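You operate a simulated robot arm through the tools that you are given. There is no shell and no other tool.

Carry out the task below with a simulated robot arm. There is one attempt and no reset: what you move stays moved.

JOB
Rinse both dirty sherds with the one cup of water.
Fine: rest the grey one on the turner meanwhile and end with it on the rubber pad, the orange one on the grid, the cup upright.

The check looks at the end state, three seconds after you hand in, the way a careful person would. Anything else that was tipped, shoved, dropped, spilled or broken makes it a failure.

ROBOT AND FRAMES
A 7-joint arm with a two-finger parallel gripper, fixed in place. Base frame: the origin is at the foot of the arm, x ahead of it, y to its left, z up. Readings come in mm, degrees, newtons and seconds.
With the tool pointing down near the work surface it reaches from about 440 to 920 mm from the base axis. Its first joint turns from -143.0 to 143.0 degrees. Payload 3 kg.
The TCP is the grasp point between the finger pads, 30 mm short of the fingertips. In the tool frame z runs along the fingers and y along their closing line. Largest opening 94 mm; finger width 28, thickness 10; the body of the gripper, 50 by 96 mm, starts 55 mm behind the TCP.
Orientation is that of the tool frame in the base frame, as a unit quaternion [x, y, z, w]. With the fingers straight down and closing along the base's y, the tool's x points along the base's -x, its y along +y and its z along -z.

CONTROLS
- The arm moves only by the tool drive_tool. Its argument "moves" is a list of rows, each a list of 7 numbers: the shift along the tool's x, y, z in units of 20 mm (1.0 is 20 mm), then the turn, a rotation vector about the tool's x, y, z in units of 6 degrees (1.0 is 6 degrees), then the finger opening in mm, from 0 to 94. In form: [[dx, dy, dz, wx, wy, wz, fingers], ...]. A call has 1 to 20 rows; each row shifts and turns the commanded pose from where the row before left it, along the tool's axes as they then stand. A call with a number of a shift or a turn outside -1 to 1 is refused whole. A row lasts 0.2 s, in which the tool goes at most 50 mm and 8.6 degrees; a call with a longer step from one row to the next is refused whole, and so is a gripper value outside its range. A pose out of reach is approached as far as the arm can. The call stops where the force on the tool passes 90 N (or 10 N more than at its start, if that is more) or the arm is blocked; 0.2 s more then pass. Each finger travels about 72 mm/s and halts on what it meets, pressing with about 20 N; the grip force reading is that of the motor and also rises with nothing between the fingers. The clock runs only during rows and for 0.2 s after the last one: add rows that do not move to give the fingers time. It gives the time, the measured TCP pose, the force on the tool (base axes), the opening and the grip force at its end, in the units of the frame above (readings bear some noise), with the torque about the TCP (base axes, N m) and any sound that the robot's microphone picked up, and new pictures: "views" is both (left out), scene, wrist or none.
- Cameras (640 x 400 px; columns grow to the right, rows downward): "scene" is fixed at [399.2, 506.3, 1524.8]; the picture's right is [-0.74, -0.67, 0.00], its down [-0.50, 0.55, -0.67] and it looks along [0.45, -0.49, -0.75] (base axes); focal length 372 px, centre (320, 200). "wrist" rides on the gripper at [76, 14, -102] in the tool frame; the picture's right is [-0.18, 0.98, 0.00], its down [-0.75, -0.14, -0.64] and it looks along [-0.63, -0.12, 0.77] (tool axes); focal length 243 px, centre (320, 200). There is no depth. A picture from a camera that has moved, and an enlarged one, comes with that camera's place and axes in the base frame and with its lens. The place of the scene camera against the robot may be out by one fixed shift of up to 12 mm in any direction.
- close_up(camera, box): a new picture of the part [left, top, right, bottom] of that camera's present view, enlarged. It takes no simulated time.
- hand_in(): hands the job in; it is judged then, once.

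Nothing tells you positions but the pictures and the camera data. Unless the task says otherwise, let go and move clear before handing in.

The tools are called after "Call:" as a command line: name --pt "numbers of a row" for each row, then --argument value for the rest, lists and objects as JSON in quotes. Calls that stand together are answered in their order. drive_tool: Moves the arm, as the interface text tells. Its arguments: {"type":"object","properties":{"moves":{"type":"array","items":{"type":"array","items":{"type":"number"}}},"views":{"type":"string","enum":["both","scene","wrist","none"]}},"required":["moves"]} The other tools are called the same way: close_up (camera, box) takes an enlarged picture of a part of a camera's view; hand_in () hands the job in.

At the start:

```text
time: 0.0
ee_pos: [578.1, 92.6, 1142.9]
orientation: [0.001, 1.0, 0.0, 0.0]
force: [-0.2, -0.2, -0.9]
torque: [-0.01, 0.0, 0.01]
grip_width: 93.9
gripper_force: 0.0
```

scene: 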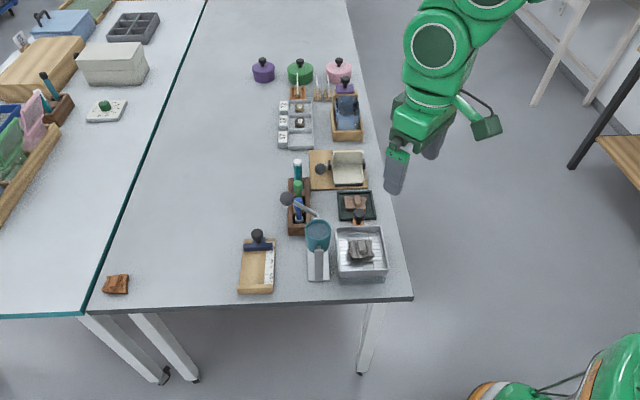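
wrist: 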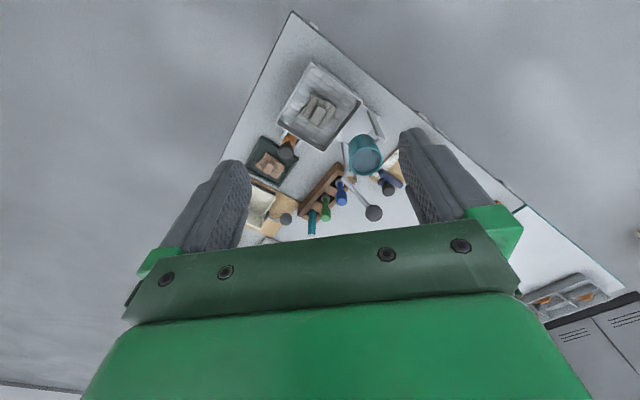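

I see a bench with a grey tray or grid holding a grey sherd, a teal cup, a dark pad, an orange sherd far at the table's corner and other tools. I'll take close-ups first to identify everything before I move.

Call:
close_up --camera "scene" --box '[270, 140, 410, 300]'

Call:
close_up --camera "scene" --box '[230, 40, 390, 150]'

Call:
close_up --camera "scene" --box '[80, 210, 300, 320]'

Call:
close_up --camera "wrist" --box '[220, 40, 420, 240]'

Call:
close_up --camera "scene" --box '[0, 0, 200, 220]'

```text
2.50 times, centred on (340, 220) of scene
camera zoom: at [399.2, 506.3, 1524.8], right [-0.74, -0.67, 0.0], down [-0.5, 0.55, -0.67], along [0.45, -0.49, -0.75], focal length 930 px, centre (270, 150)
```

zoom: 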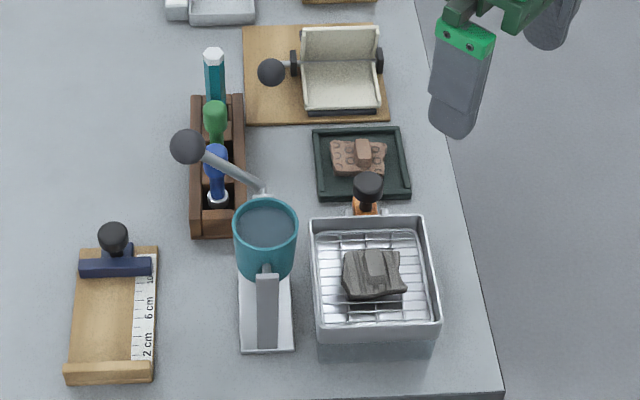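

```text
3.64 times, centred on (310, 95) of scene
camera zoom: at [399.2, 506.3, 1524.8], right [-0.74, -0.67, 0.0], down [-0.5, 0.55, -0.67], along [0.45, -0.49, -0.75], focal length 1352 px, centre (356, 582)
```

zoom: 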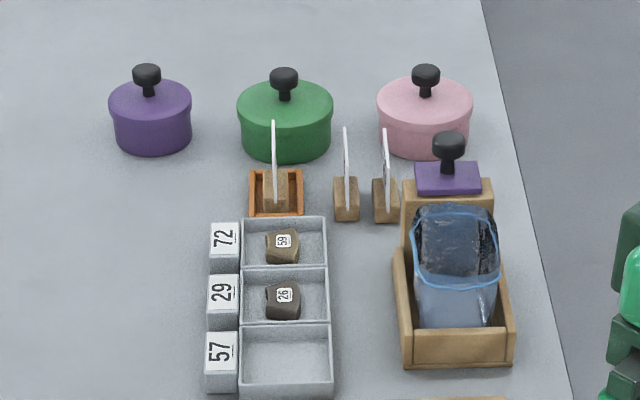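

```text
2.91 times, centred on (190, 265) of scene
camera zoom: at [399.2, 506.3, 1524.8], right [-0.74, -0.67, 0.0], down [-0.5, 0.55, -0.67], along [0.45, -0.49, -0.75], focal length 1082 px, centre (698, 11)
```

zoom: 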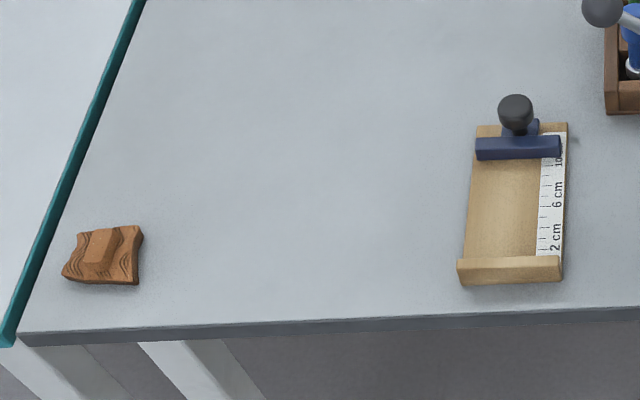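

```text
2.00 times, centred on (320, 140) of wrist
camera zoom: at [502.0, 105.7, 1244.9], right [0.18, 0.98, 0.0], down [0.75, -0.14, 0.64], along [0.63, -0.12, -0.77], focal length 485 px, centre (320, 320)
```

zoom: 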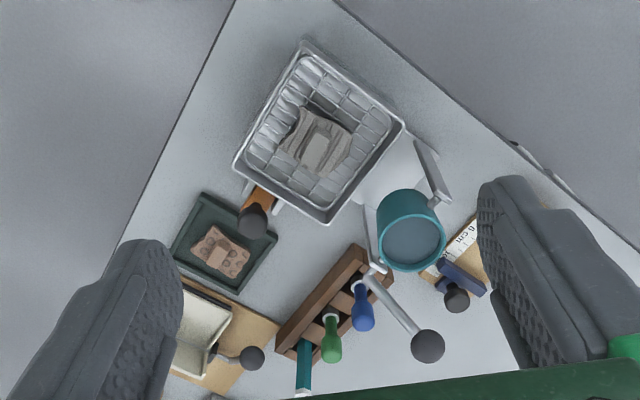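

```text
1.82 times, centred on (100, 110) of scene
camera zoom: at [399.2, 506.3, 1524.8], right [-0.74, -0.67, 0.0], down [-0.5, 0.55, -0.67], along [0.45, -0.49, -0.75], focal length 676 px, centre (720, 364)
```

zoom: 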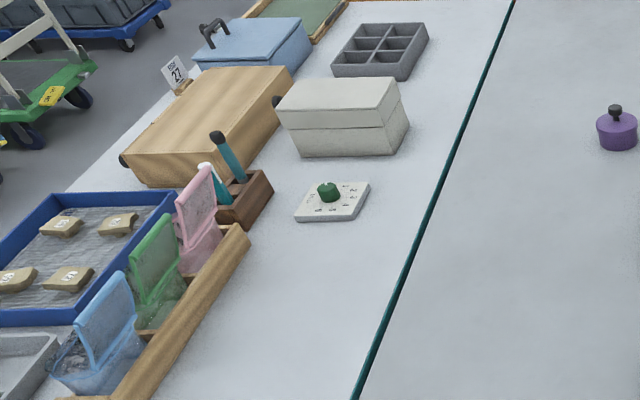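

The bench holds a grey sherd on a grid over a metal pan, a reddish sherd on a dark tray or pad, a teal cup, and a cream flip cradle on a wooden board. There is also a far orange sherd at the table's corner. I'll move the wrist camera closer to identify them.

Call:
drive_tool --pt "0.6 -0.2 0.9 0 0 0 94" --pt "0.6 -0.2 0.9 0 0 0 94" --pt "0.6 -0.2 0.9 0 0 0 94" --pt "0.6 -0.2 0.9 0 0 0 94" --pt "0.6 -0.2 0.9 0 0 0 94" --pt "0.6 -0.2 0.9 0 0 0 94" --pt "0.6 -0.2 0.9 0 0 0 94" --pt "0.6 -0.2 0.9 0 0 0 94" --pt "0 0 0 0 0 0 94"

```text
time: 2.0
ee_pos: [483.7, 61.5, 1000.5]
orientation: [0.0, 1.0, 0.0, 0.0]
force: [-0.3, -0.7, 0.6]
torque: [-0.02, -0.01, 0.01]
grip_width: 93.9
gripper_force: 0.1
camera wrist: at [407.1, 74.4, 1101.9], right [0.18, 0.98, 0.0], down [0.75, -0.14, 0.64], along [0.63, -0.12, -0.77], focal length 243 px, centre (320, 200)
```

scene: 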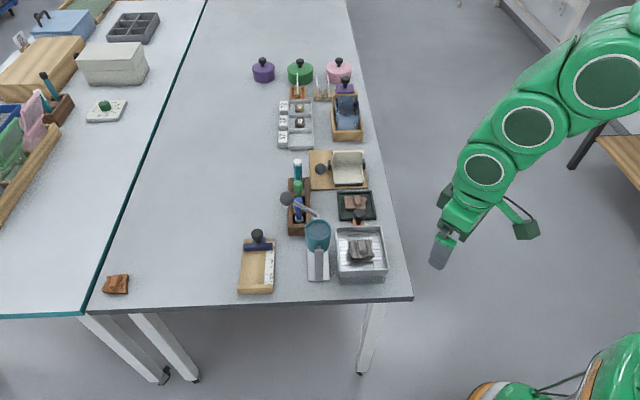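
wrist: 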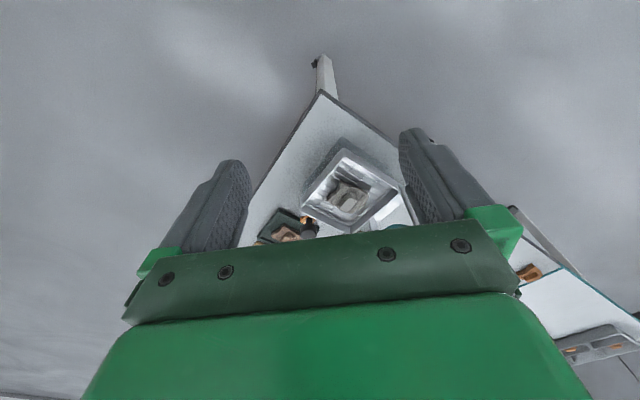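

The gripper body hides much of the wrist view, so I'll move further over the bench and look down.

Call:
drive_tool --pt "-0.93 -0.18 0 0 0 0 94" --pt "-0.93 -0.18 0 0 0 0 94" --pt "-0.93 -0.18 0 0 0 0 94" --pt "-0.93 -0.18 0 0 0 0 94" --pt "-0.93 -0.18 0 0 0 0 94" --pt "-0.93 -0.18 0 0 0 0 94" --pt "-0.93 -0.18 0 0 0 0 94" --pt "-0.93 -0.18 0 0 0 0 94" --pt "-0.93 -0.18 0 0 0 0 94" --pt "-0.93 -0.18 0 0 0 0 94" --pt "-0.93 -0.18 0 0 0 0 94" --views "wrist"

Call:
close_up --camera "wrist" --box '[160, 0, 480, 230]'

```text
time: 4.4
ee_pos: [688.1, 20.4, 998.5]
orientation: [0.001, 1.0, 0.001, 0.0]
force: [0.2, 0.5, 0.1]
torque: [0.01, 0.01, 0.04]
grip_width: 94.0
gripper_force: 0.0
camera wrist: at [611.9, 34.9, 1101.9], right [0.18, 0.98, 0.0], down [0.75, -0.14, 0.64], along [0.63, -0.12, -0.77], focal length 243 px, centre (320, 200)
```

wrist: 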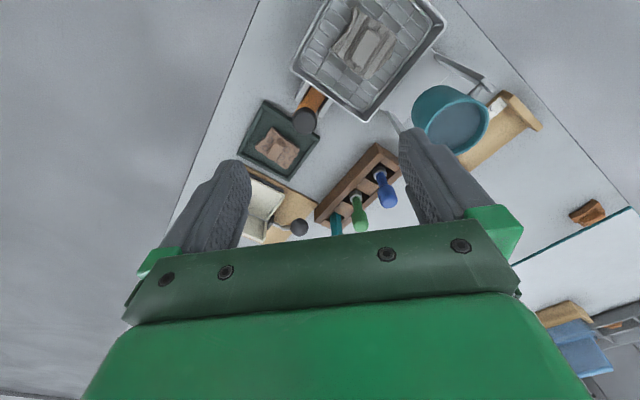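

```text
1.74 times, centred on (320, 115) of wrist
camera zoom: at [611.9, 34.9, 1101.9], right [0.18, 0.98, 0.0], down [0.75, -0.14, 0.64], along [0.63, -0.12, -0.77], focal length 422 px, centre (320, 348)
```

zoom: 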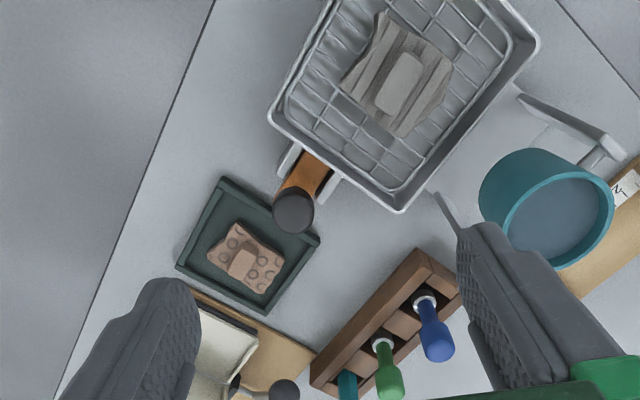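

The pad tray holds a brick-coloured sherd with the black-knobbed orange tool beside it. The corner sherd is about 1150 mm out, beyond reach. I'll look at the cream cradle and then at the cup more closely.

Call:
drive_tool --pt "-0.95 -0.5 0 0 0 0 94" --pt "-0.95 -0.5 0 0 0 0 94" --pt "-0.95 -0.5 0 0 0 0 94" --pt "-0.95 -0.5 0 0 0 0 94" --pt "-0.95 -0.5 0 0 0 0 94" --pt "-0.95 -0.5 0 0 0 0 94" --pt "-0.95 -0.5 0 0 0 0 94" --pt "-0.95 -0.5 0 0 0 0 94" --pt "0 0 0 0 0 0 94" --views "both"

Call:
close_up --camera "wrist" --box '[160, 0, 480, 230]'

```text
time: 6.4
ee_pos: [839.0, -59.5, 995.7]
orientation: [0.0, 1.0, 0.0, -0.002]
force: [1.0, -1.2, -0.2]
torque: [0.03, 0.0, 0.04]
grip_width: 93.7
gripper_force: 0.1
camera wrist: at [763.6, -45.9, 1100.0], right [0.18, 0.98, 0.0], down [0.75, -0.14, 0.64], along [0.63, -0.12, -0.77], focal length 243 px, centre (320, 200)
```

scene: 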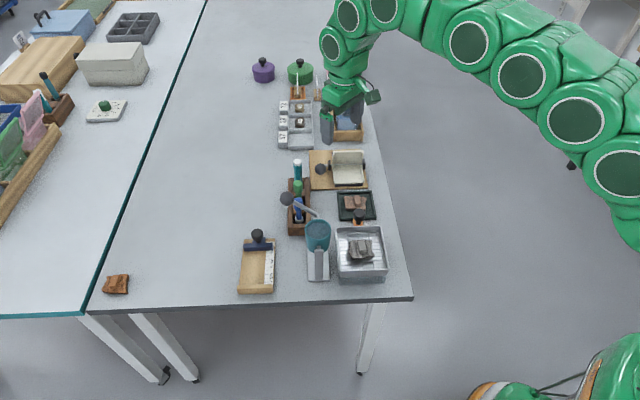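
wrist: 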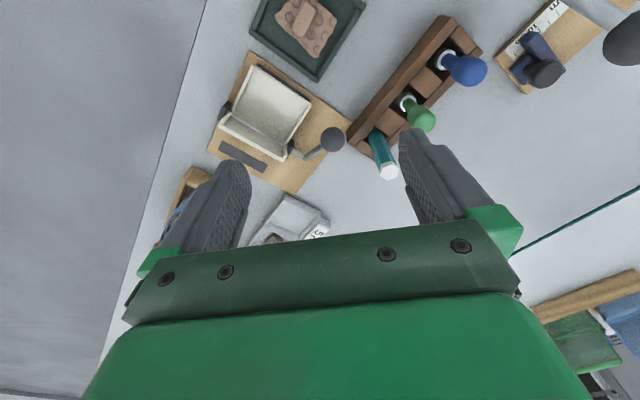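

```text
1.74 times, centred on (320, 115) of wrist
camera zoom: at [763.6, -45.9, 1100.0], right [0.18, 0.98, 0.0], down [0.75, -0.14, 0.64], along [0.63, -0.12, -0.77], focal length 422 px, centre (320, 348)
```

zoom: 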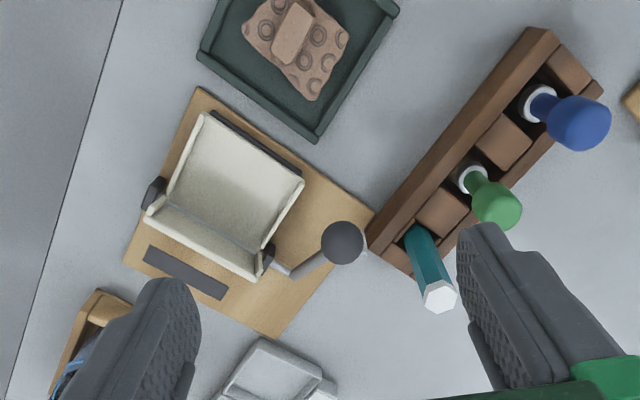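

The cream cradle on an axle with a ball lever looks like the turner, and its floor is free. Next I'll look at the cup and the plate and rod around it.

Call:
drive_tool --pt "0.62 0.95 -0.05 0 0 0 94" --pt "0.62 0.95 -0.05 0 0 0 94" --pt "0.62 0.95 -0.05 0 0 0 94" --pt "0.62 0.95 -0.05 0 0 0 94" --pt "0.62 0.95 -0.05 0 0 0 94" --pt "0.62 0.95 -0.05 0 0 0 94" --pt "0.62 0.95 -0.05 0 0 0 94" --pt "0.62 0.95 -0.05 0 0 0 94" --pt "0.62 0.95 -0.05 0 0 0 94" --pt "0.62 0.95 -0.05 0 0 0 94" --pt "0 0 0 0 0 0 94" --views "wrist"

Call:
close_up --camera "wrist" --box '[160, 0, 480, 230]'

Call:
close_up --camera "scene" --box '[270, 180, 350, 290]'

Call:
close_up --camera "scene" --box '[300, 140, 400, 230]'

Call:
close_up --camera "scene" --box '[325, 205, 405, 290]'

```text
time: 8.8
ee_pos: [715.3, 129.4, 1008.0]
orientation: [0.0, 1.0, 0.0, -0.001]
force: [-0.8, -0.4, -0.4]
torque: [-0.01, -0.02, -0.01]
grip_width: 94.2
gripper_force: 0.1
camera wrist: at [638.3, 143.0, 1110.4], right [0.18, 0.98, 0.0], down [0.75, -0.14, 0.64], along [0.63, -0.12, -0.77], focal length 243 px, centre (320, 200)
```

wrist: 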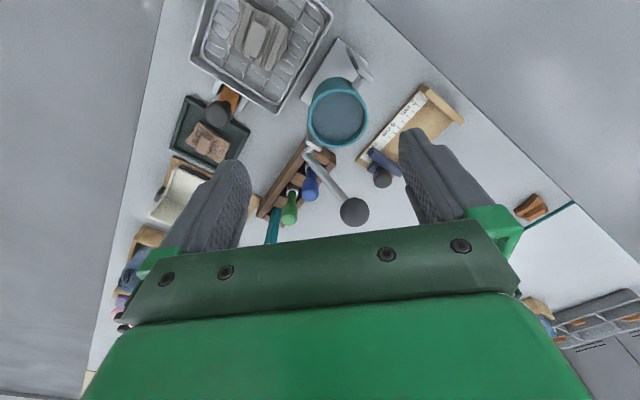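

```text
1.74 times, centred on (320, 115) of wrist
camera zoom: at [638.3, 143.0, 1110.4], right [0.18, 0.98, 0.0], down [0.75, -0.14, 0.64], along [0.63, -0.12, -0.77], focal length 422 px, centre (320, 348)
```

zoom: 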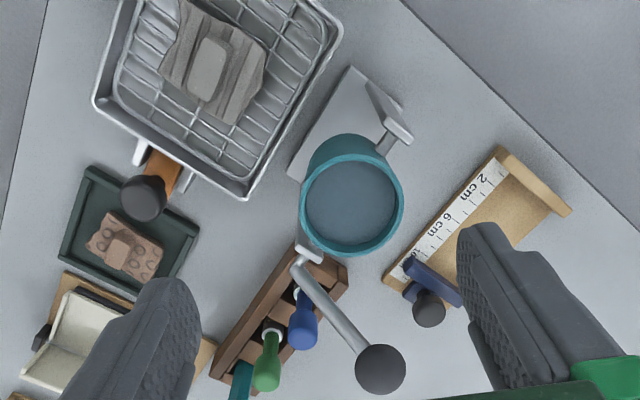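

```text
3.64 times, centred on (310, 235) of scene
camera zoom: at [399.2, 506.3, 1524.8], right [-0.74, -0.67, 0.0], down [-0.5, 0.55, -0.67], along [0.45, -0.49, -0.75], focal length 1352 px, centre (356, 73)
```

zoom: 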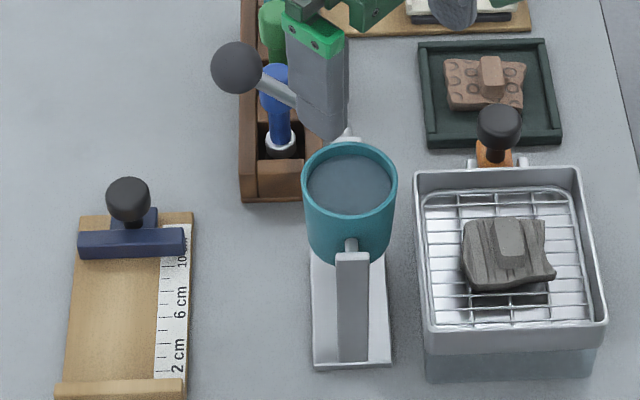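

```text
4.44 times, centred on (350, 185) of scene
camera zoom: at [399.2, 506.3, 1524.8], right [-0.74, -0.67, 0.0], down [-0.5, 0.55, -0.67], along [0.45, -0.49, -0.75], focal length 1652 px, centre (187, 267)
```

zoom: 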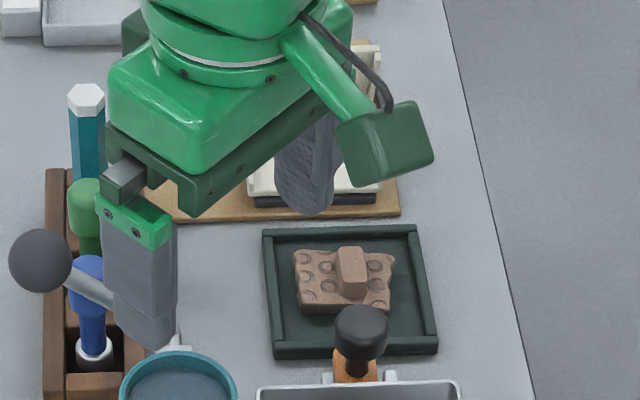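

```text
4.71 times, centred on (365, 248) of scene
camera zoom: at [399.2, 506.3, 1524.8], right [-0.74, -0.67, 0.0], down [-0.5, 0.55, -0.67], along [0.45, -0.49, -0.75], focal length 1750 px, centre (108, -24)
```

zoom: 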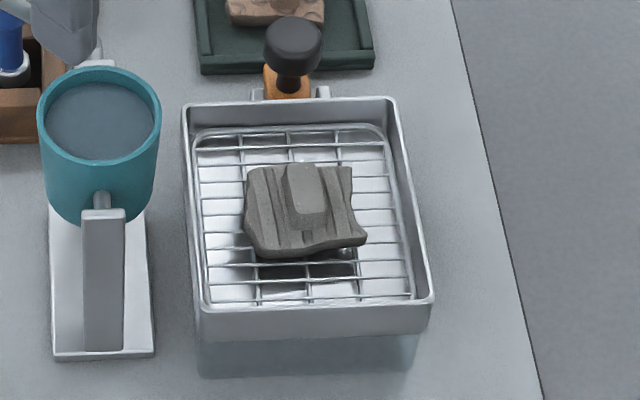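

The cup seems to sit raised above the table on some kind of stand with a ball lever. I'll tilt the tool and get a lower side view of it.

Call:
drive_tool --pt "0.97 0.38 0.3 0 0 0 94" --pt "0.97 0.38 0.3 0 0 0 94" --pt "0.97 0.38 0.3 0 0 0 94" --pt "0.97 0.38 0.3 0 0 0 94" --pt "0.97 0.38 0.3 0 0 0 94" --pt "0.97 0.38 0.3 0 0 0 94" --pt "0.97 0.38 0.3 0 0 0 94" --pt "0.97 0.38 0.3 0 0 0 94" --pt "0 0 0 0 -1 0 94" --pt "0 0 0 0 -1 0 94" --pt "0 0 0 0 -1 0 94" --pt "0 0 0 0 -1 0 94" --pt "0 0 0 0 -1 0 94" --pt "0 0 0 0 0 0 94" --views "wrist"

Call:
close_up --camera "wrist" --box '[200, 20, 440, 230]'

```text
time: 11.8
ee_pos: [558.8, 190.6, 961.0]
orientation: [0.0, 0.966, 0.0, 0.259]
force: [0.3, 0.4, 0.4]
torque: [0.01, -0.02, -0.02]
grip_width: 94.0
gripper_force: 0.1
camera wrist: at [441.7, 204.4, 1011.2], right [0.16, 0.98, 0.09], down [0.33, -0.14, 0.93], along [0.93, -0.12, -0.35], focal length 243 px, centre (320, 200)
```

wrist: 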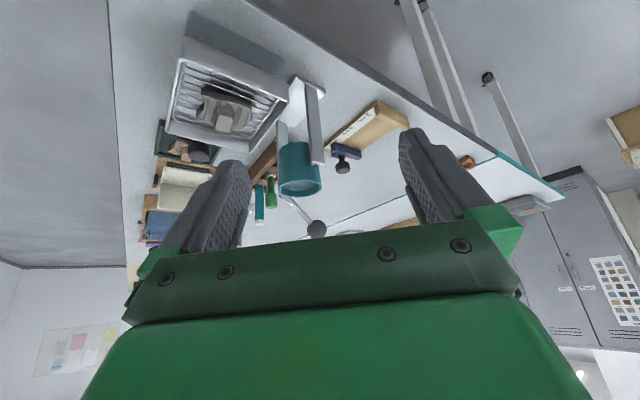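

```text
1.90 times, centred on (320, 125) of wrist
camera zoom: at [441.7, 204.4, 1011.2], right [0.16, 0.98, 0.09], down [0.33, -0.14, 0.93], along [0.93, -0.12, -0.35], focal length 462 px, centre (320, 343)
```

zoom: 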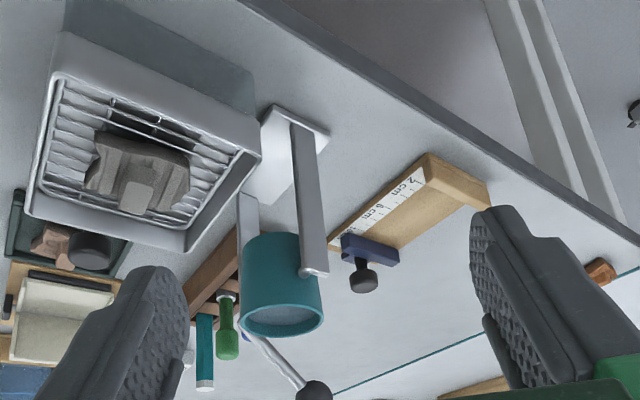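

Upside down, this view makes the mechanism clear: the cup hangs on pins between two uprights, with a ball lever on the far side to tip it toward the pan. Next I'll look straight down on the pan, with the tool yawed to line up with the bench.

Call:
drive_tool --pt "0 0 0 0 1 0 94" --pt "0 0 0 0 1 0 94" --pt "0 0 0 0 1 0 94" --pt "0 0 0 0 1 0 94" --pt "0 0 0 0 1 0 94" --pt "-0.7 -0.95 -0.15 0 0 0 94" --pt "-0.7 -0.95 -0.15 0 0 0 94" --pt "-0.7 -0.95 -0.15 0 0 0 94" --pt "-0.7 -0.95 -0.15 0 0 0 94" --pt "-0.7 -0.95 -0.15 0 0 0 94" --pt "-0.7 -0.95 -0.15 0 0 0 94" --pt "0 0 0 0 0 0.925 94" --pt "0 0 0 0 0 0.925 94" --pt "0 0 0 0 0 0.925 94" --pt "0 0 0 0 0 0.925 94" --pt "0 0 0 0 0 0.925 94" --pt "0 0 0 0 0 0.925 94" --pt "0 0 0 0 0 0.925 94" --pt "0 0 0 0 0 0.925 94" --pt "0 0 0 0 0 0 94" --views "wrist"

Call:
close_up --camera "wrist" --box '[200, 0, 440, 230]'

```text
time: 16.0
ee_pos: [642.1, 76.4, 978.1]
orientation: [0.378, 0.926, 0.0, 0.0]
force: [0.5, 0.2, 0.3]
torque: [0.03, 0.0, 0.02]
grip_width: 94.0
gripper_force: 0.1
camera wrist: at [599.0, 139.5, 1080.7], right [0.82, 0.57, 0.0], down [0.44, -0.63, 0.64], along [0.37, -0.53, -0.77], focal length 243 px, centre (320, 200)
```

wrist: 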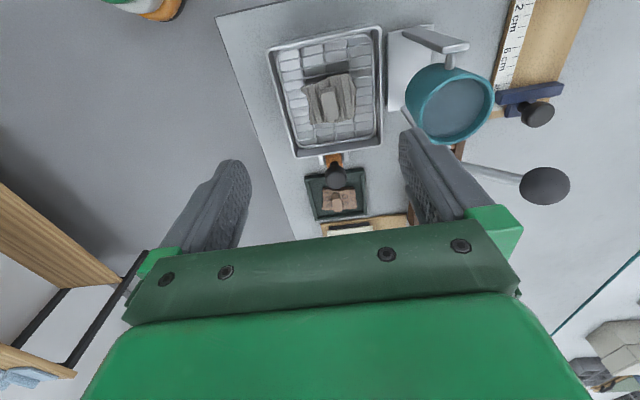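

```text
1.74 times, centred on (320, 115) of wrist
camera zoom: at [599.0, 139.5, 1080.7], right [0.82, 0.57, 0.0], down [0.44, -0.63, 0.64], along [0.37, -0.53, -0.77], focal length 422 px, centre (320, 348)
```

zoom: 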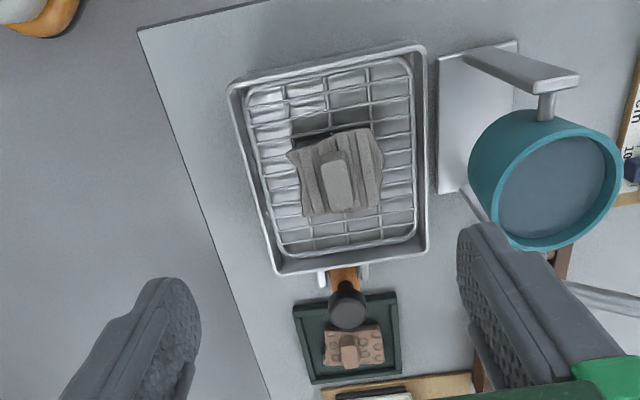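

The pan rim is at z≈805, with its centre near (660, 75), and the grey sherd sits at its middle. The cup's pivot is near (733, 145, 861), and the lever ball near (822, 148, 915). Next I'll move above the ball with the fingers closing along the pivot axis.

Call:
drive_tool --pt "-0.436 0.984 -0.178 0 0 0 94" --pt "-0.436 0.984 -0.178 0 0 0 94" --pt "-0.436 0.984 -0.178 0 0 0 94" --pt "-0.436 0.984 -0.178 0 0 0 94" --pt "-0.436 0.984 -0.178 0 0 0 94" --pt "-0.436 0.984 -0.178 0 0 0 94" --pt "-0.436 0.984 -0.178 0 0 0 94" --pt "-0.436 0.984 -0.178 0 0 0 94" --pt "-0.436 0.984 -0.178 0 0 0 94" --views "none"

Call:
drive_tool --pt "0 0 0 0 0 -0.993 94" --pt "0 0 0 0 0 -0.993 94" --pt "0 0 0 0 0 -0.993 94" --pt "0 0 0 0 0 -0.993 94" --pt "0 0 0 0 0 -0.993 94" --pt "0 0 0 0 0 -0.993 94" --pt "0 0 0 0 0 -0.993 94" --pt "0 0 0 0 0 -0.993 94" --pt "0 0 0 0 0 -0.993 94" --pt "0 0 0 0 0 -0.993 94" --pt "0 0 0 0 0 -0.993 94" --pt "0 0 0 0 0 -0.993 94" --pt "0 0 0 0 0 -0.993 94" --pt "0 0 0 0 0 -0.993 94" --pt "0 0 0 0 0 -0.993 94" --pt "0 0 0 0 0 0 94" --views "both"

Call:
close_up --camera "wrist" --box '[200, 0, 440, 230]'

Call:
close_up --camera "scene" --box '[270, 180, 400, 290]'

```text
time: 18.0
ee_pos: [822.8, 150.2, 1009.9]
orientation: [0.378, 0.926, 0.0, 0.0]
force: [-0.8, -0.8, 0.4]
torque: [0.0, -0.03, 0.0]
grip_width: 94.0
gripper_force: 0.1
```

```text
time: 21.4
ee_pos: [822.8, 148.8, 1009.6]
orientation: [-0.384, 0.923, 0.0, 0.0]
force: [0.9, -0.8, 0.7]
torque: [0.0, -0.07, 0.0]
grip_width: 94.1
gripper_force: 0.1
camera wrist: at [759.2, 104.5, 1113.7], right [-0.57, 0.82, 0.0], down [0.63, 0.43, 0.64], along [0.53, 0.36, -0.77], focal length 243 px, centre (320, 200)
```

scene: 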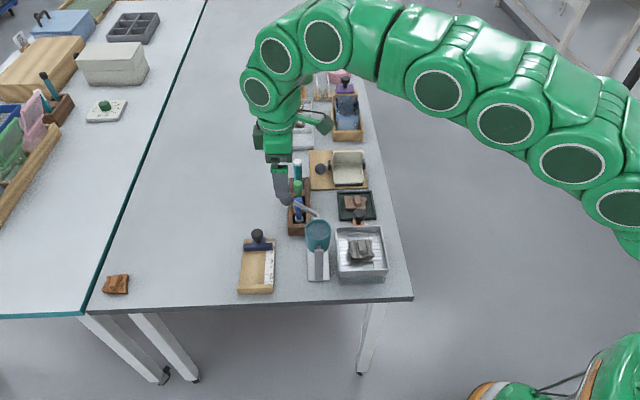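
wrist: 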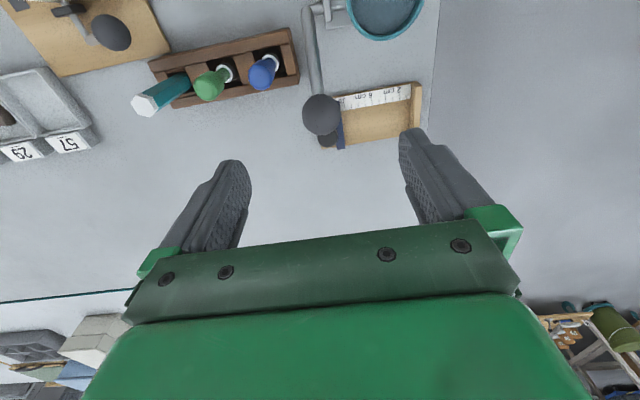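

```text
1.74 times, centred on (320, 115) of wrist
camera zoom: at [759.2, 104.5, 1113.7], right [-0.57, 0.82, 0.0], down [0.63, 0.43, 0.64], along [0.53, 0.36, -0.77], focal length 422 px, centre (320, 348)
```

zoom: 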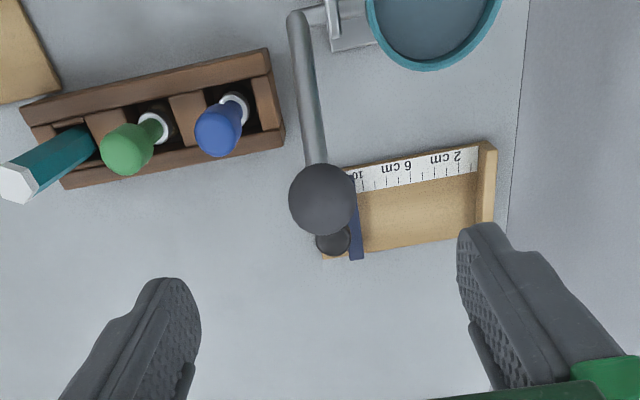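

```text
3.64 times, centred on (335, 235) of scene
camera zoom: at [399.2, 506.3, 1524.8], right [-0.74, -0.67, 0.0], down [-0.5, 0.55, -0.67], along [0.45, -0.49, -0.75], focal length 1352 px, centre (266, 73)
```

zoom: 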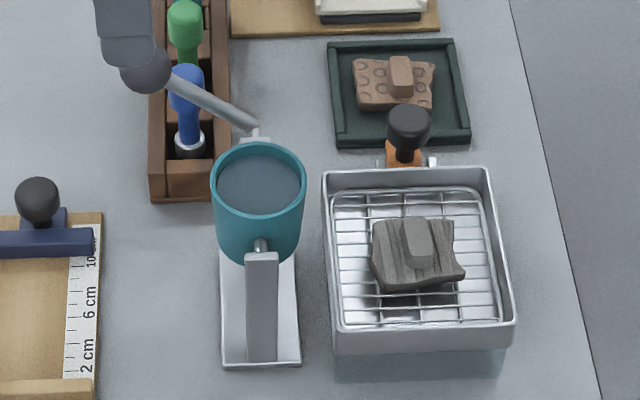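

The ball is almost directly below the open fingers, and the rod lies in a plane perpendicular to the pivot axis. I'll descend and grip the ball.

Call:
drive_tool --pt "0.1 0 0.86 0 0 0 94" --pt "0 0 0.86 0 0 0 94" --pt "0 0 0.86 0 0 0 94" --pt "0 0 0.86 0 0 0 94" --pt "0 0 0.86 0 0 0 94" --pt "0 0 0 0 0 0 60" --pt "0 0 0 0 0 0 40" --pt "0 0 0 0 0 0 26" --pt "0 0 0 0 0 0 24" --pt "0 0 0 0 0 0 24" --pt "0 0 0 0 0 0 24" --views "both"

Call:
close_up --camera "scene" --box '[270, 170, 400, 280]'

```text
time: 23.8
ee_pos: [820.7, 150.1, 924.5]
orientation: [-0.383, 0.924, 0.0, 0.0]
force: [-12.7, 8.6, 1.4]
torque: [-0.13, 0.19, 0.0]
grip_width: 31.7
gripper_force: 45.2
camera wrist: at [757.4, 105.2, 1027.5], right [-0.57, 0.82, 0.0], down [0.63, 0.43, 0.64], along [0.53, 0.36, -0.77], focal length 243 px, centre (320, 200)
```

scene: 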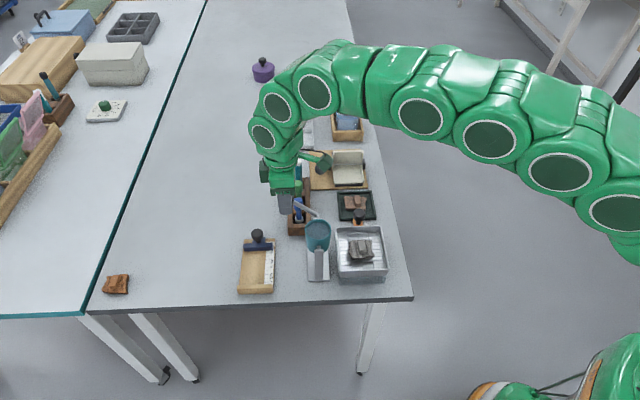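
wrist: 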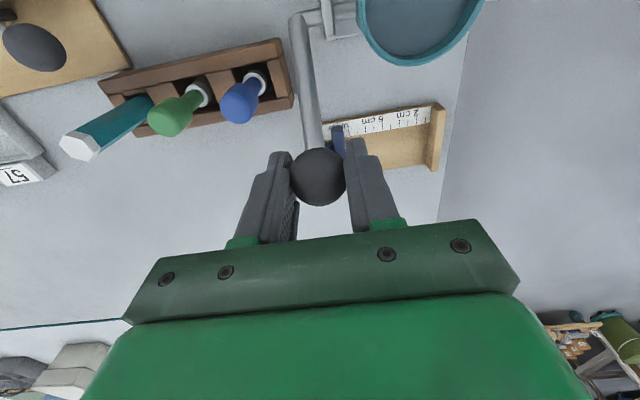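

```text
3.64 times, centred on (335, 225) of scene
camera zoom: at [399.2, 506.3, 1524.8], right [-0.74, -0.67, 0.0], down [-0.5, 0.55, -0.67], along [0.45, -0.49, -0.75], focal length 1352 px, centre (266, 109)
```

zoom: 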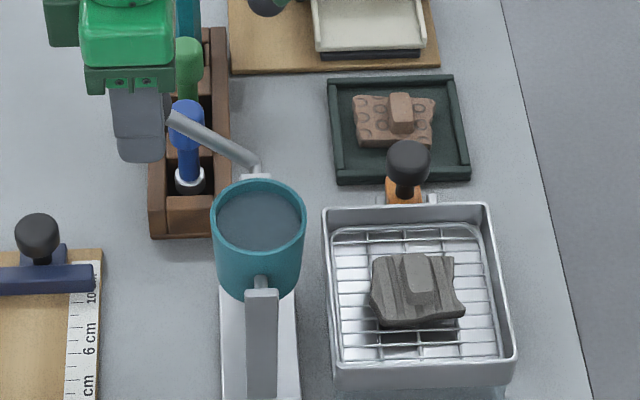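

I've gripped the ball at 31.7 mm with a small side force, which I'll relieve. Then I'll tilt about 10° as a cautious test, without pouring yet.

Call:
drive_tool --pt "0 0.1 0 0 0 0 24" --pt "0.24 0 -0.28 0 0 0 24" --pt "0.28 0 -0.26 0 0 0 24" --pt "0 0 0 0 0 0 24" --pt "0 0 0 0 0 0 24" --views "both"

Call:
close_up --camera "scene" --box '[280, 190, 400, 290]'

Call:
close_up --camera "scene" --box '[290, 200, 350, 260]'

```text
time: 25.0
ee_pos: [813.6, 141.5, 934.9]
orientation: [-0.383, 0.924, -0.001, -0.001]
force: [6.5, 0.3, -15.4]
torque: [0.78, -0.98, -0.01]
grip_width: 31.6
gripper_force: 45.1
camera wrist: at [749.3, 97.2, 1037.8], right [-0.56, 0.83, 0.0], down [0.63, 0.43, 0.64], along [0.53, 0.36, -0.77], focal length 243 px, centre (320, 200)
```

scene: 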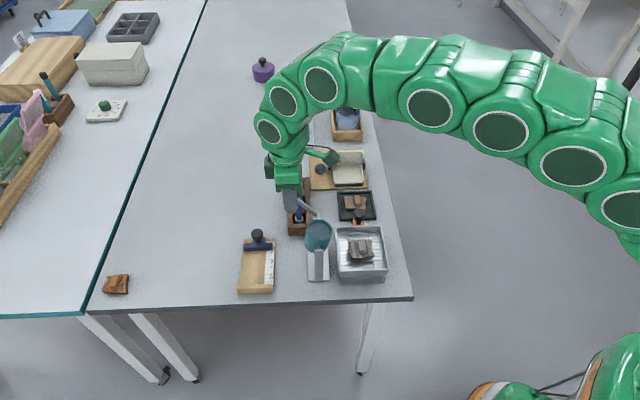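
wrist: 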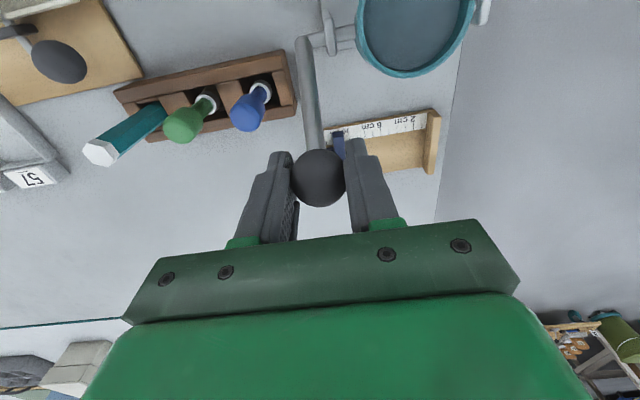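

```text
4.00 times, centred on (340, 240) of scene
camera zoom: at [399.2, 506.3, 1524.8], right [-0.74, -0.67, 0.0], down [-0.5, 0.55, -0.67], along [0.45, -0.49, -0.75], focal length 1487 px, centre (240, 40)
```

zoom: 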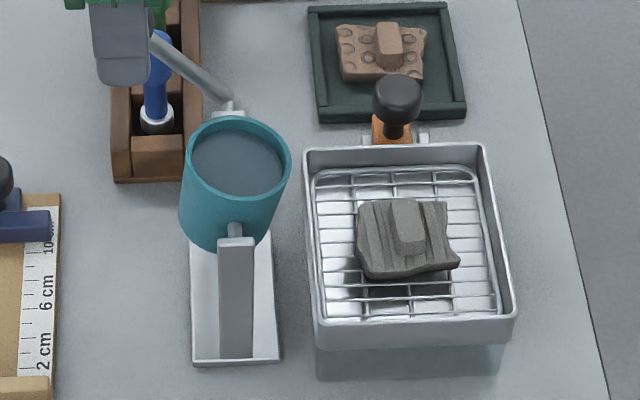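

```text
6.67 times, centred on (320, 230) of scene
camera zoom: at [399.2, 506.3, 1524.8], right [-0.74, -0.67, 0.0], down [-0.5, 0.55, -0.67], along [0.45, -0.49, -0.75], focal length 2479 px, centre (320, 0)
```

zoom: 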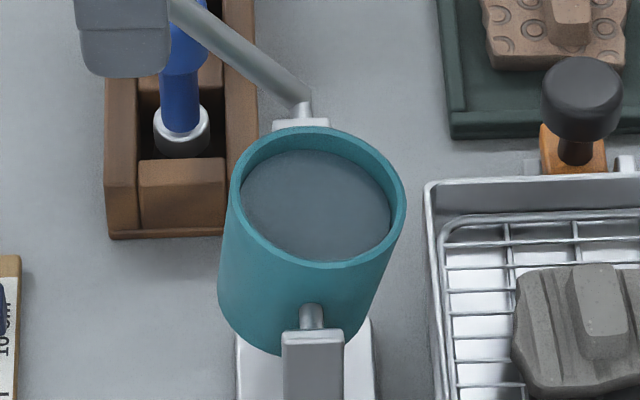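

The cup tilted about 10° with no spill. The pinch on the ball resists rotation with about 1.2 Nm, so I'll soften the grip by commanding a width just under the ball's size and check the forces.

Call:
drive_tool --pt "0 0 0 0 0 0 30.5" --pt "0 0 0 0 0 0 30.5" --pt "0 0 0 0 0 0 30.5" --views "none"

Call:
drive_tool --pt "0 0 0 0 0 0 31.3" --pt "0 0 0 0 0 0 31.3" --pt "0 0 0 0 0 0 31.3" --views "none"

```text
time: 25.8
ee_pos: [813.5, 142.2, 933.7]
orientation: [-0.383, 0.924, -0.001, -0.001]
force: [2.1, -4.9, -18.6]
torque: [0.6, -0.63, 0.0]
grip_width: 31.7
gripper_force: 44.6
```

```text
time: 26.6
ee_pos: [812.9, 142.8, 935.7]
orientation: [-0.383, 0.924, 0.0, 0.0]
force: [2.1, 0.5, 1.7]
torque: [-0.03, -0.02, -0.01]
grip_width: 32.5
gripper_force: 0.9
```

Call:
close_up --camera "scene" --box '[280, 190, 400, 290]'

Call:
close_up --camera "wrist" --box '[200, 0, 440, 230]'

```text
4.00 times, centred on (340, 240) of scene
camera zoom: at [399.2, 506.3, 1524.8], right [-0.74, -0.67, 0.0], down [-0.5, 0.55, -0.67], along [0.45, -0.49, -0.75], focal length 1487 px, centre (240, 40)
```

zoom: 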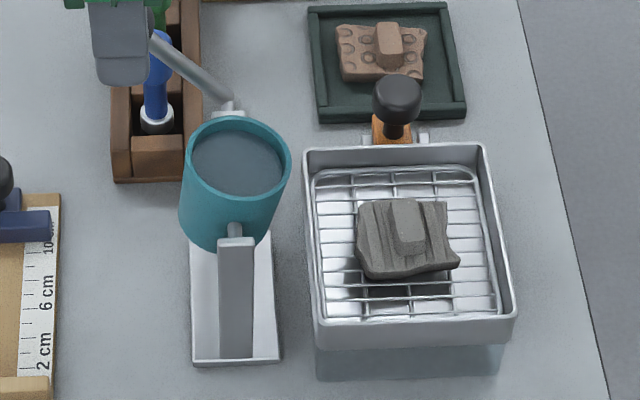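

```text
1.74 times, centred on (320, 115) of wrist
camera zoom: at [749.3, 97.5, 1038.4], right [-0.57, 0.82, 0.0], down [0.63, 0.43, 0.64], along [0.53, 0.36, -0.77], focal length 422 px, centre (320, 348)
```

zoom: 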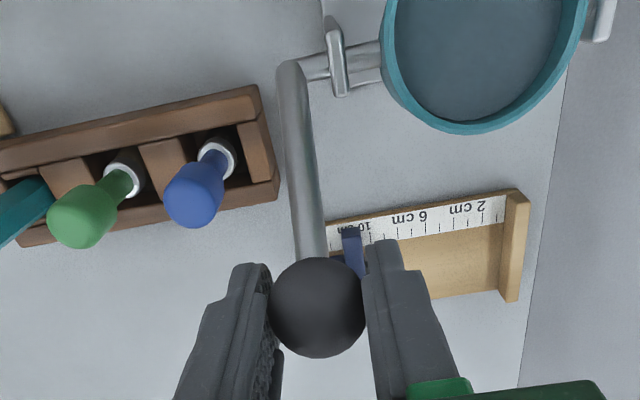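

The cup holds its 10° by hinge friction, which is convenient. Water is drawn as a disc fixed in the cup. I'll re-grip and tip to about 25°, then check whether and where water starts to fall.

Call:
drive_tool --pt "0 0 0 0 0 0 28" --pt "0 0 0 0 0 0 28" --pt "0.435 0 -0.355 0 0 0 28" --pt "0.48 0 -0.29 0 0 0 28" --views "both"

Call:
close_up --camera "scene" --box '[280, 190, 400, 290]'

```text
time: 27.6
ee_pos: [801.8, 128.7, 948.8]
orientation: [-0.383, 0.924, 0.0, 0.0]
force: [9.6, 0.6, -3.6]
torque: [0.56, -0.59, 0.01]
grip_width: 31.9
gripper_force: 33.2
camera wrist: at [736.9, 84.8, 1051.6], right [-0.57, 0.82, 0.0], down [0.63, 0.43, 0.64], along [0.53, 0.36, -0.77], focal length 243 px, centre (320, 200)
```

scene: 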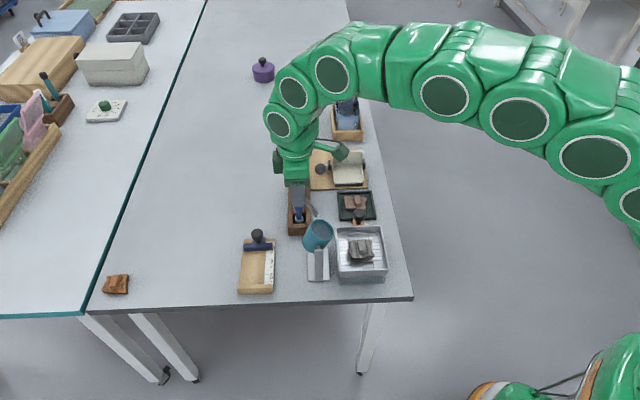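
wrist: 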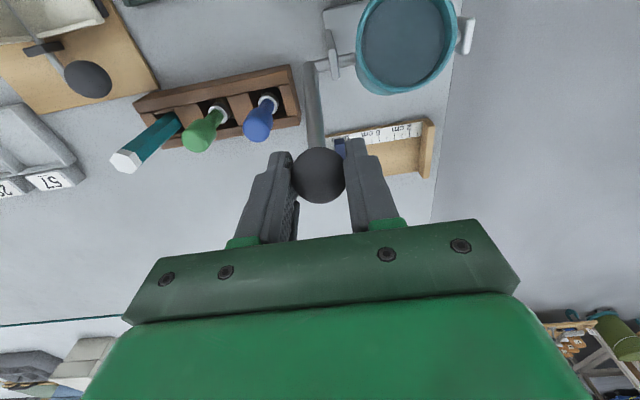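

```text
4.00 times, centred on (340, 240) of scene
camera zoom: at [399.2, 506.3, 1524.8], right [-0.74, -0.67, 0.0], down [-0.5, 0.55, -0.67], along [0.45, -0.49, -0.75], focal length 1487 px, centre (240, 40)
```

zoom: 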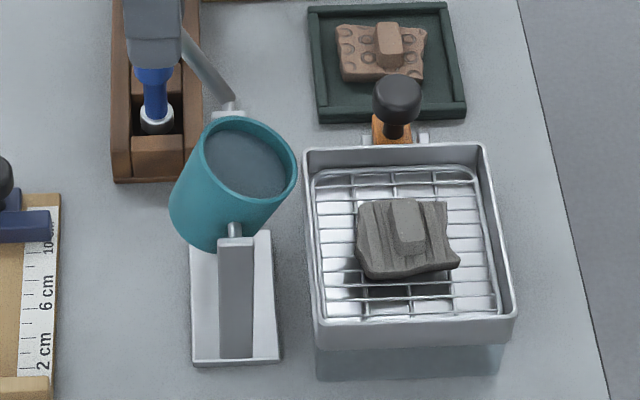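

No water has fallen at 25°. I'll go to about 35° and check again.

Call:
drive_tool --pt "0.35 0 -0.16 0 0 0 28" --pt "0.345 0 -0.13 0 0 0 28" --views "both"

Call:
close_up --camera "scene" --box '[280, 190, 400, 290]'

```text
time: 28.2
ee_pos: [790.1, 116.7, 954.0]
orientation: [-0.383, 0.924, 0.001, 0.0]
force: [19.4, 1.8, 0.6]
torque: [0.85, -0.99, -0.12]
grip_width: 31.6
gripper_force: 45.2
camera wrist: at [726.2, 74.3, 1057.0], right [-0.56, 0.83, 0.0], down [0.63, 0.43, 0.64], along [0.53, 0.36, -0.77], focal length 243 px, centre (320, 200)
```

scene: 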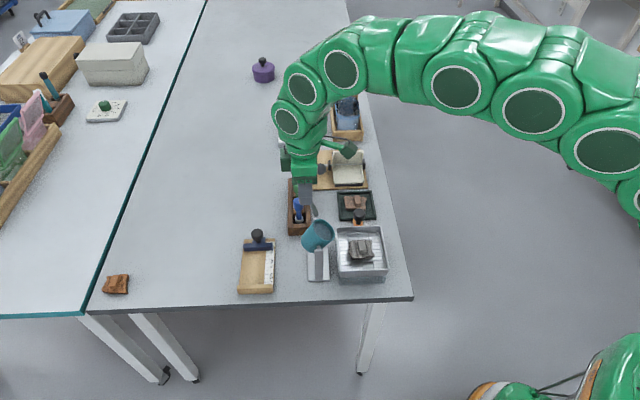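
wrist: 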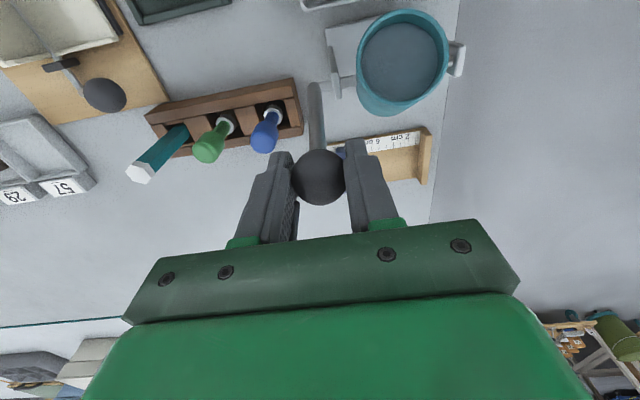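

```text
4.00 times, centred on (340, 240) of scene
camera zoom: at [399.2, 506.3, 1524.8], right [-0.74, -0.67, 0.0], down [-0.5, 0.55, -0.67], along [0.45, -0.49, -0.75], focal length 1487 px, centre (240, 40)
```

zoom: 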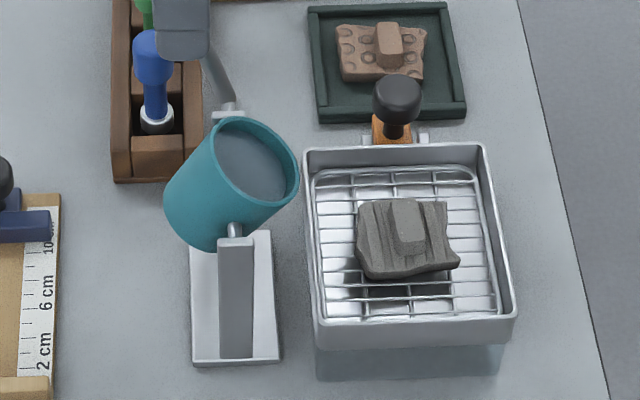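

Still no visible flow. I'll continue to about 45°.

Call:
drive_tool --pt "0.36 0 -0.1 0 0 0 28" --pt "0.37 0 -0.065 0 0 0 28" --views "both"

Call:
close_up --camera "scene" --box '[280, 190, 400, 290]'

```text
time: 28.8
ee_pos: [779.4, 108.3, 957.9]
orientation: [-0.383, 0.924, -0.001, -0.001]
force: [5.7, -5.4, 1.3]
torque: [-0.03, -0.12, -0.01]
grip_width: 32.3
gripper_force: 3.9
camera wrist: at [715.6, 63.8, 1060.5], right [-0.56, 0.83, 0.0], down [0.63, 0.43, 0.64], along [0.53, 0.36, -0.77], focal length 243 px, centre (320, 200)
```

scene: 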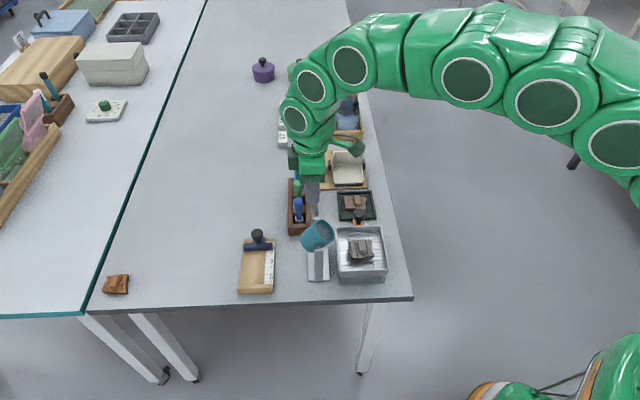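
wrist: 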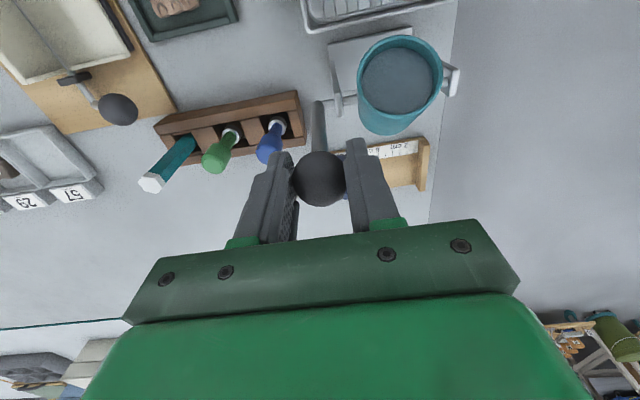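

```text
4.00 times, centred on (340, 240) of scene
camera zoom: at [399.2, 506.3, 1524.8], right [-0.74, -0.67, 0.0], down [-0.5, 0.55, -0.67], along [0.45, -0.49, -0.75], focal length 1487 px, centre (240, 40)
```

zoom: 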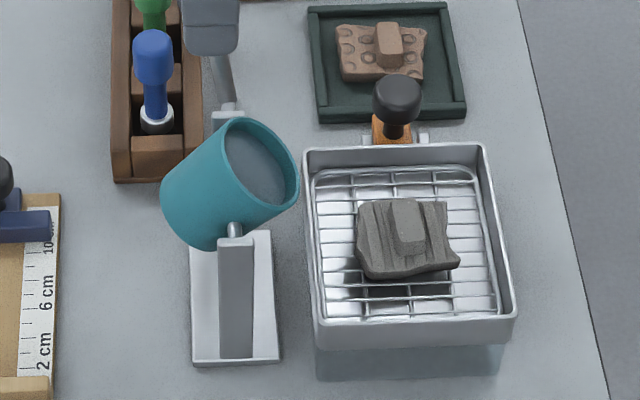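

No flow at 45° either. I'll continue in small steps.

Call:
drive_tool --pt "0.26 0 -0.03 0 0 0 27" --pt "0.26 0 -0.01 0 0 0 27" --pt "0 0 0 0 0 0 27" --views "both"

Call:
close_up --camera "scene" --box '[280, 190, 400, 290]'

```text
time: 29.6
ee_pos: [774.0, 101.2, 958.2]
orientation: [-0.382, 0.924, 0.0, 0.0]
force: [16.8, 3.9, -0.5]
torque: [0.9, -1.13, 0.04]
grip_width: 31.3
gripper_force: 45.2
camera wrist: at [709.4, 57.4, 1060.5], right [-0.57, 0.82, 0.0], down [0.63, 0.43, 0.64], along [0.53, 0.36, -0.77], focal length 243 px, centre (320, 200)
```

scene: 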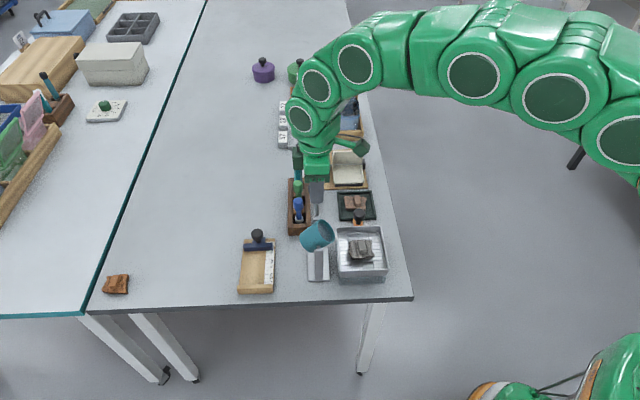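
wrist: 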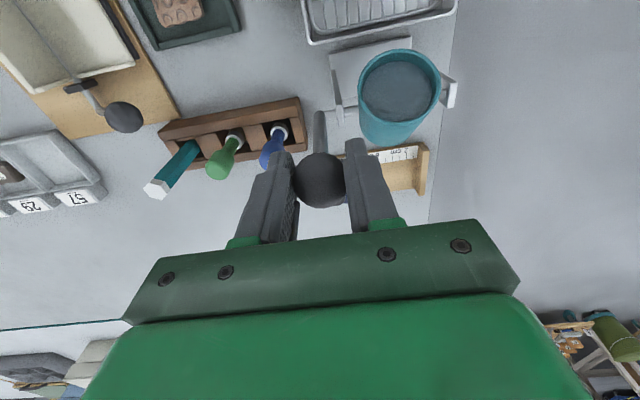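

```text
4.00 times, centred on (340, 240) of scene
camera zoom: at [399.2, 506.3, 1524.8], right [-0.74, -0.67, 0.0], down [-0.5, 0.55, -0.67], along [0.45, -0.49, -0.75], focal length 1487 px, centre (240, 40)
```

zoom: 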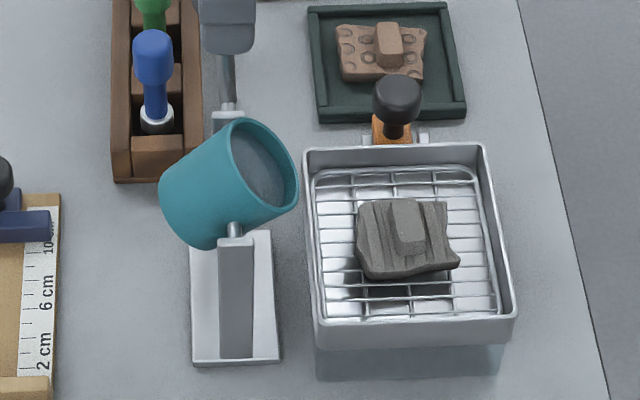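

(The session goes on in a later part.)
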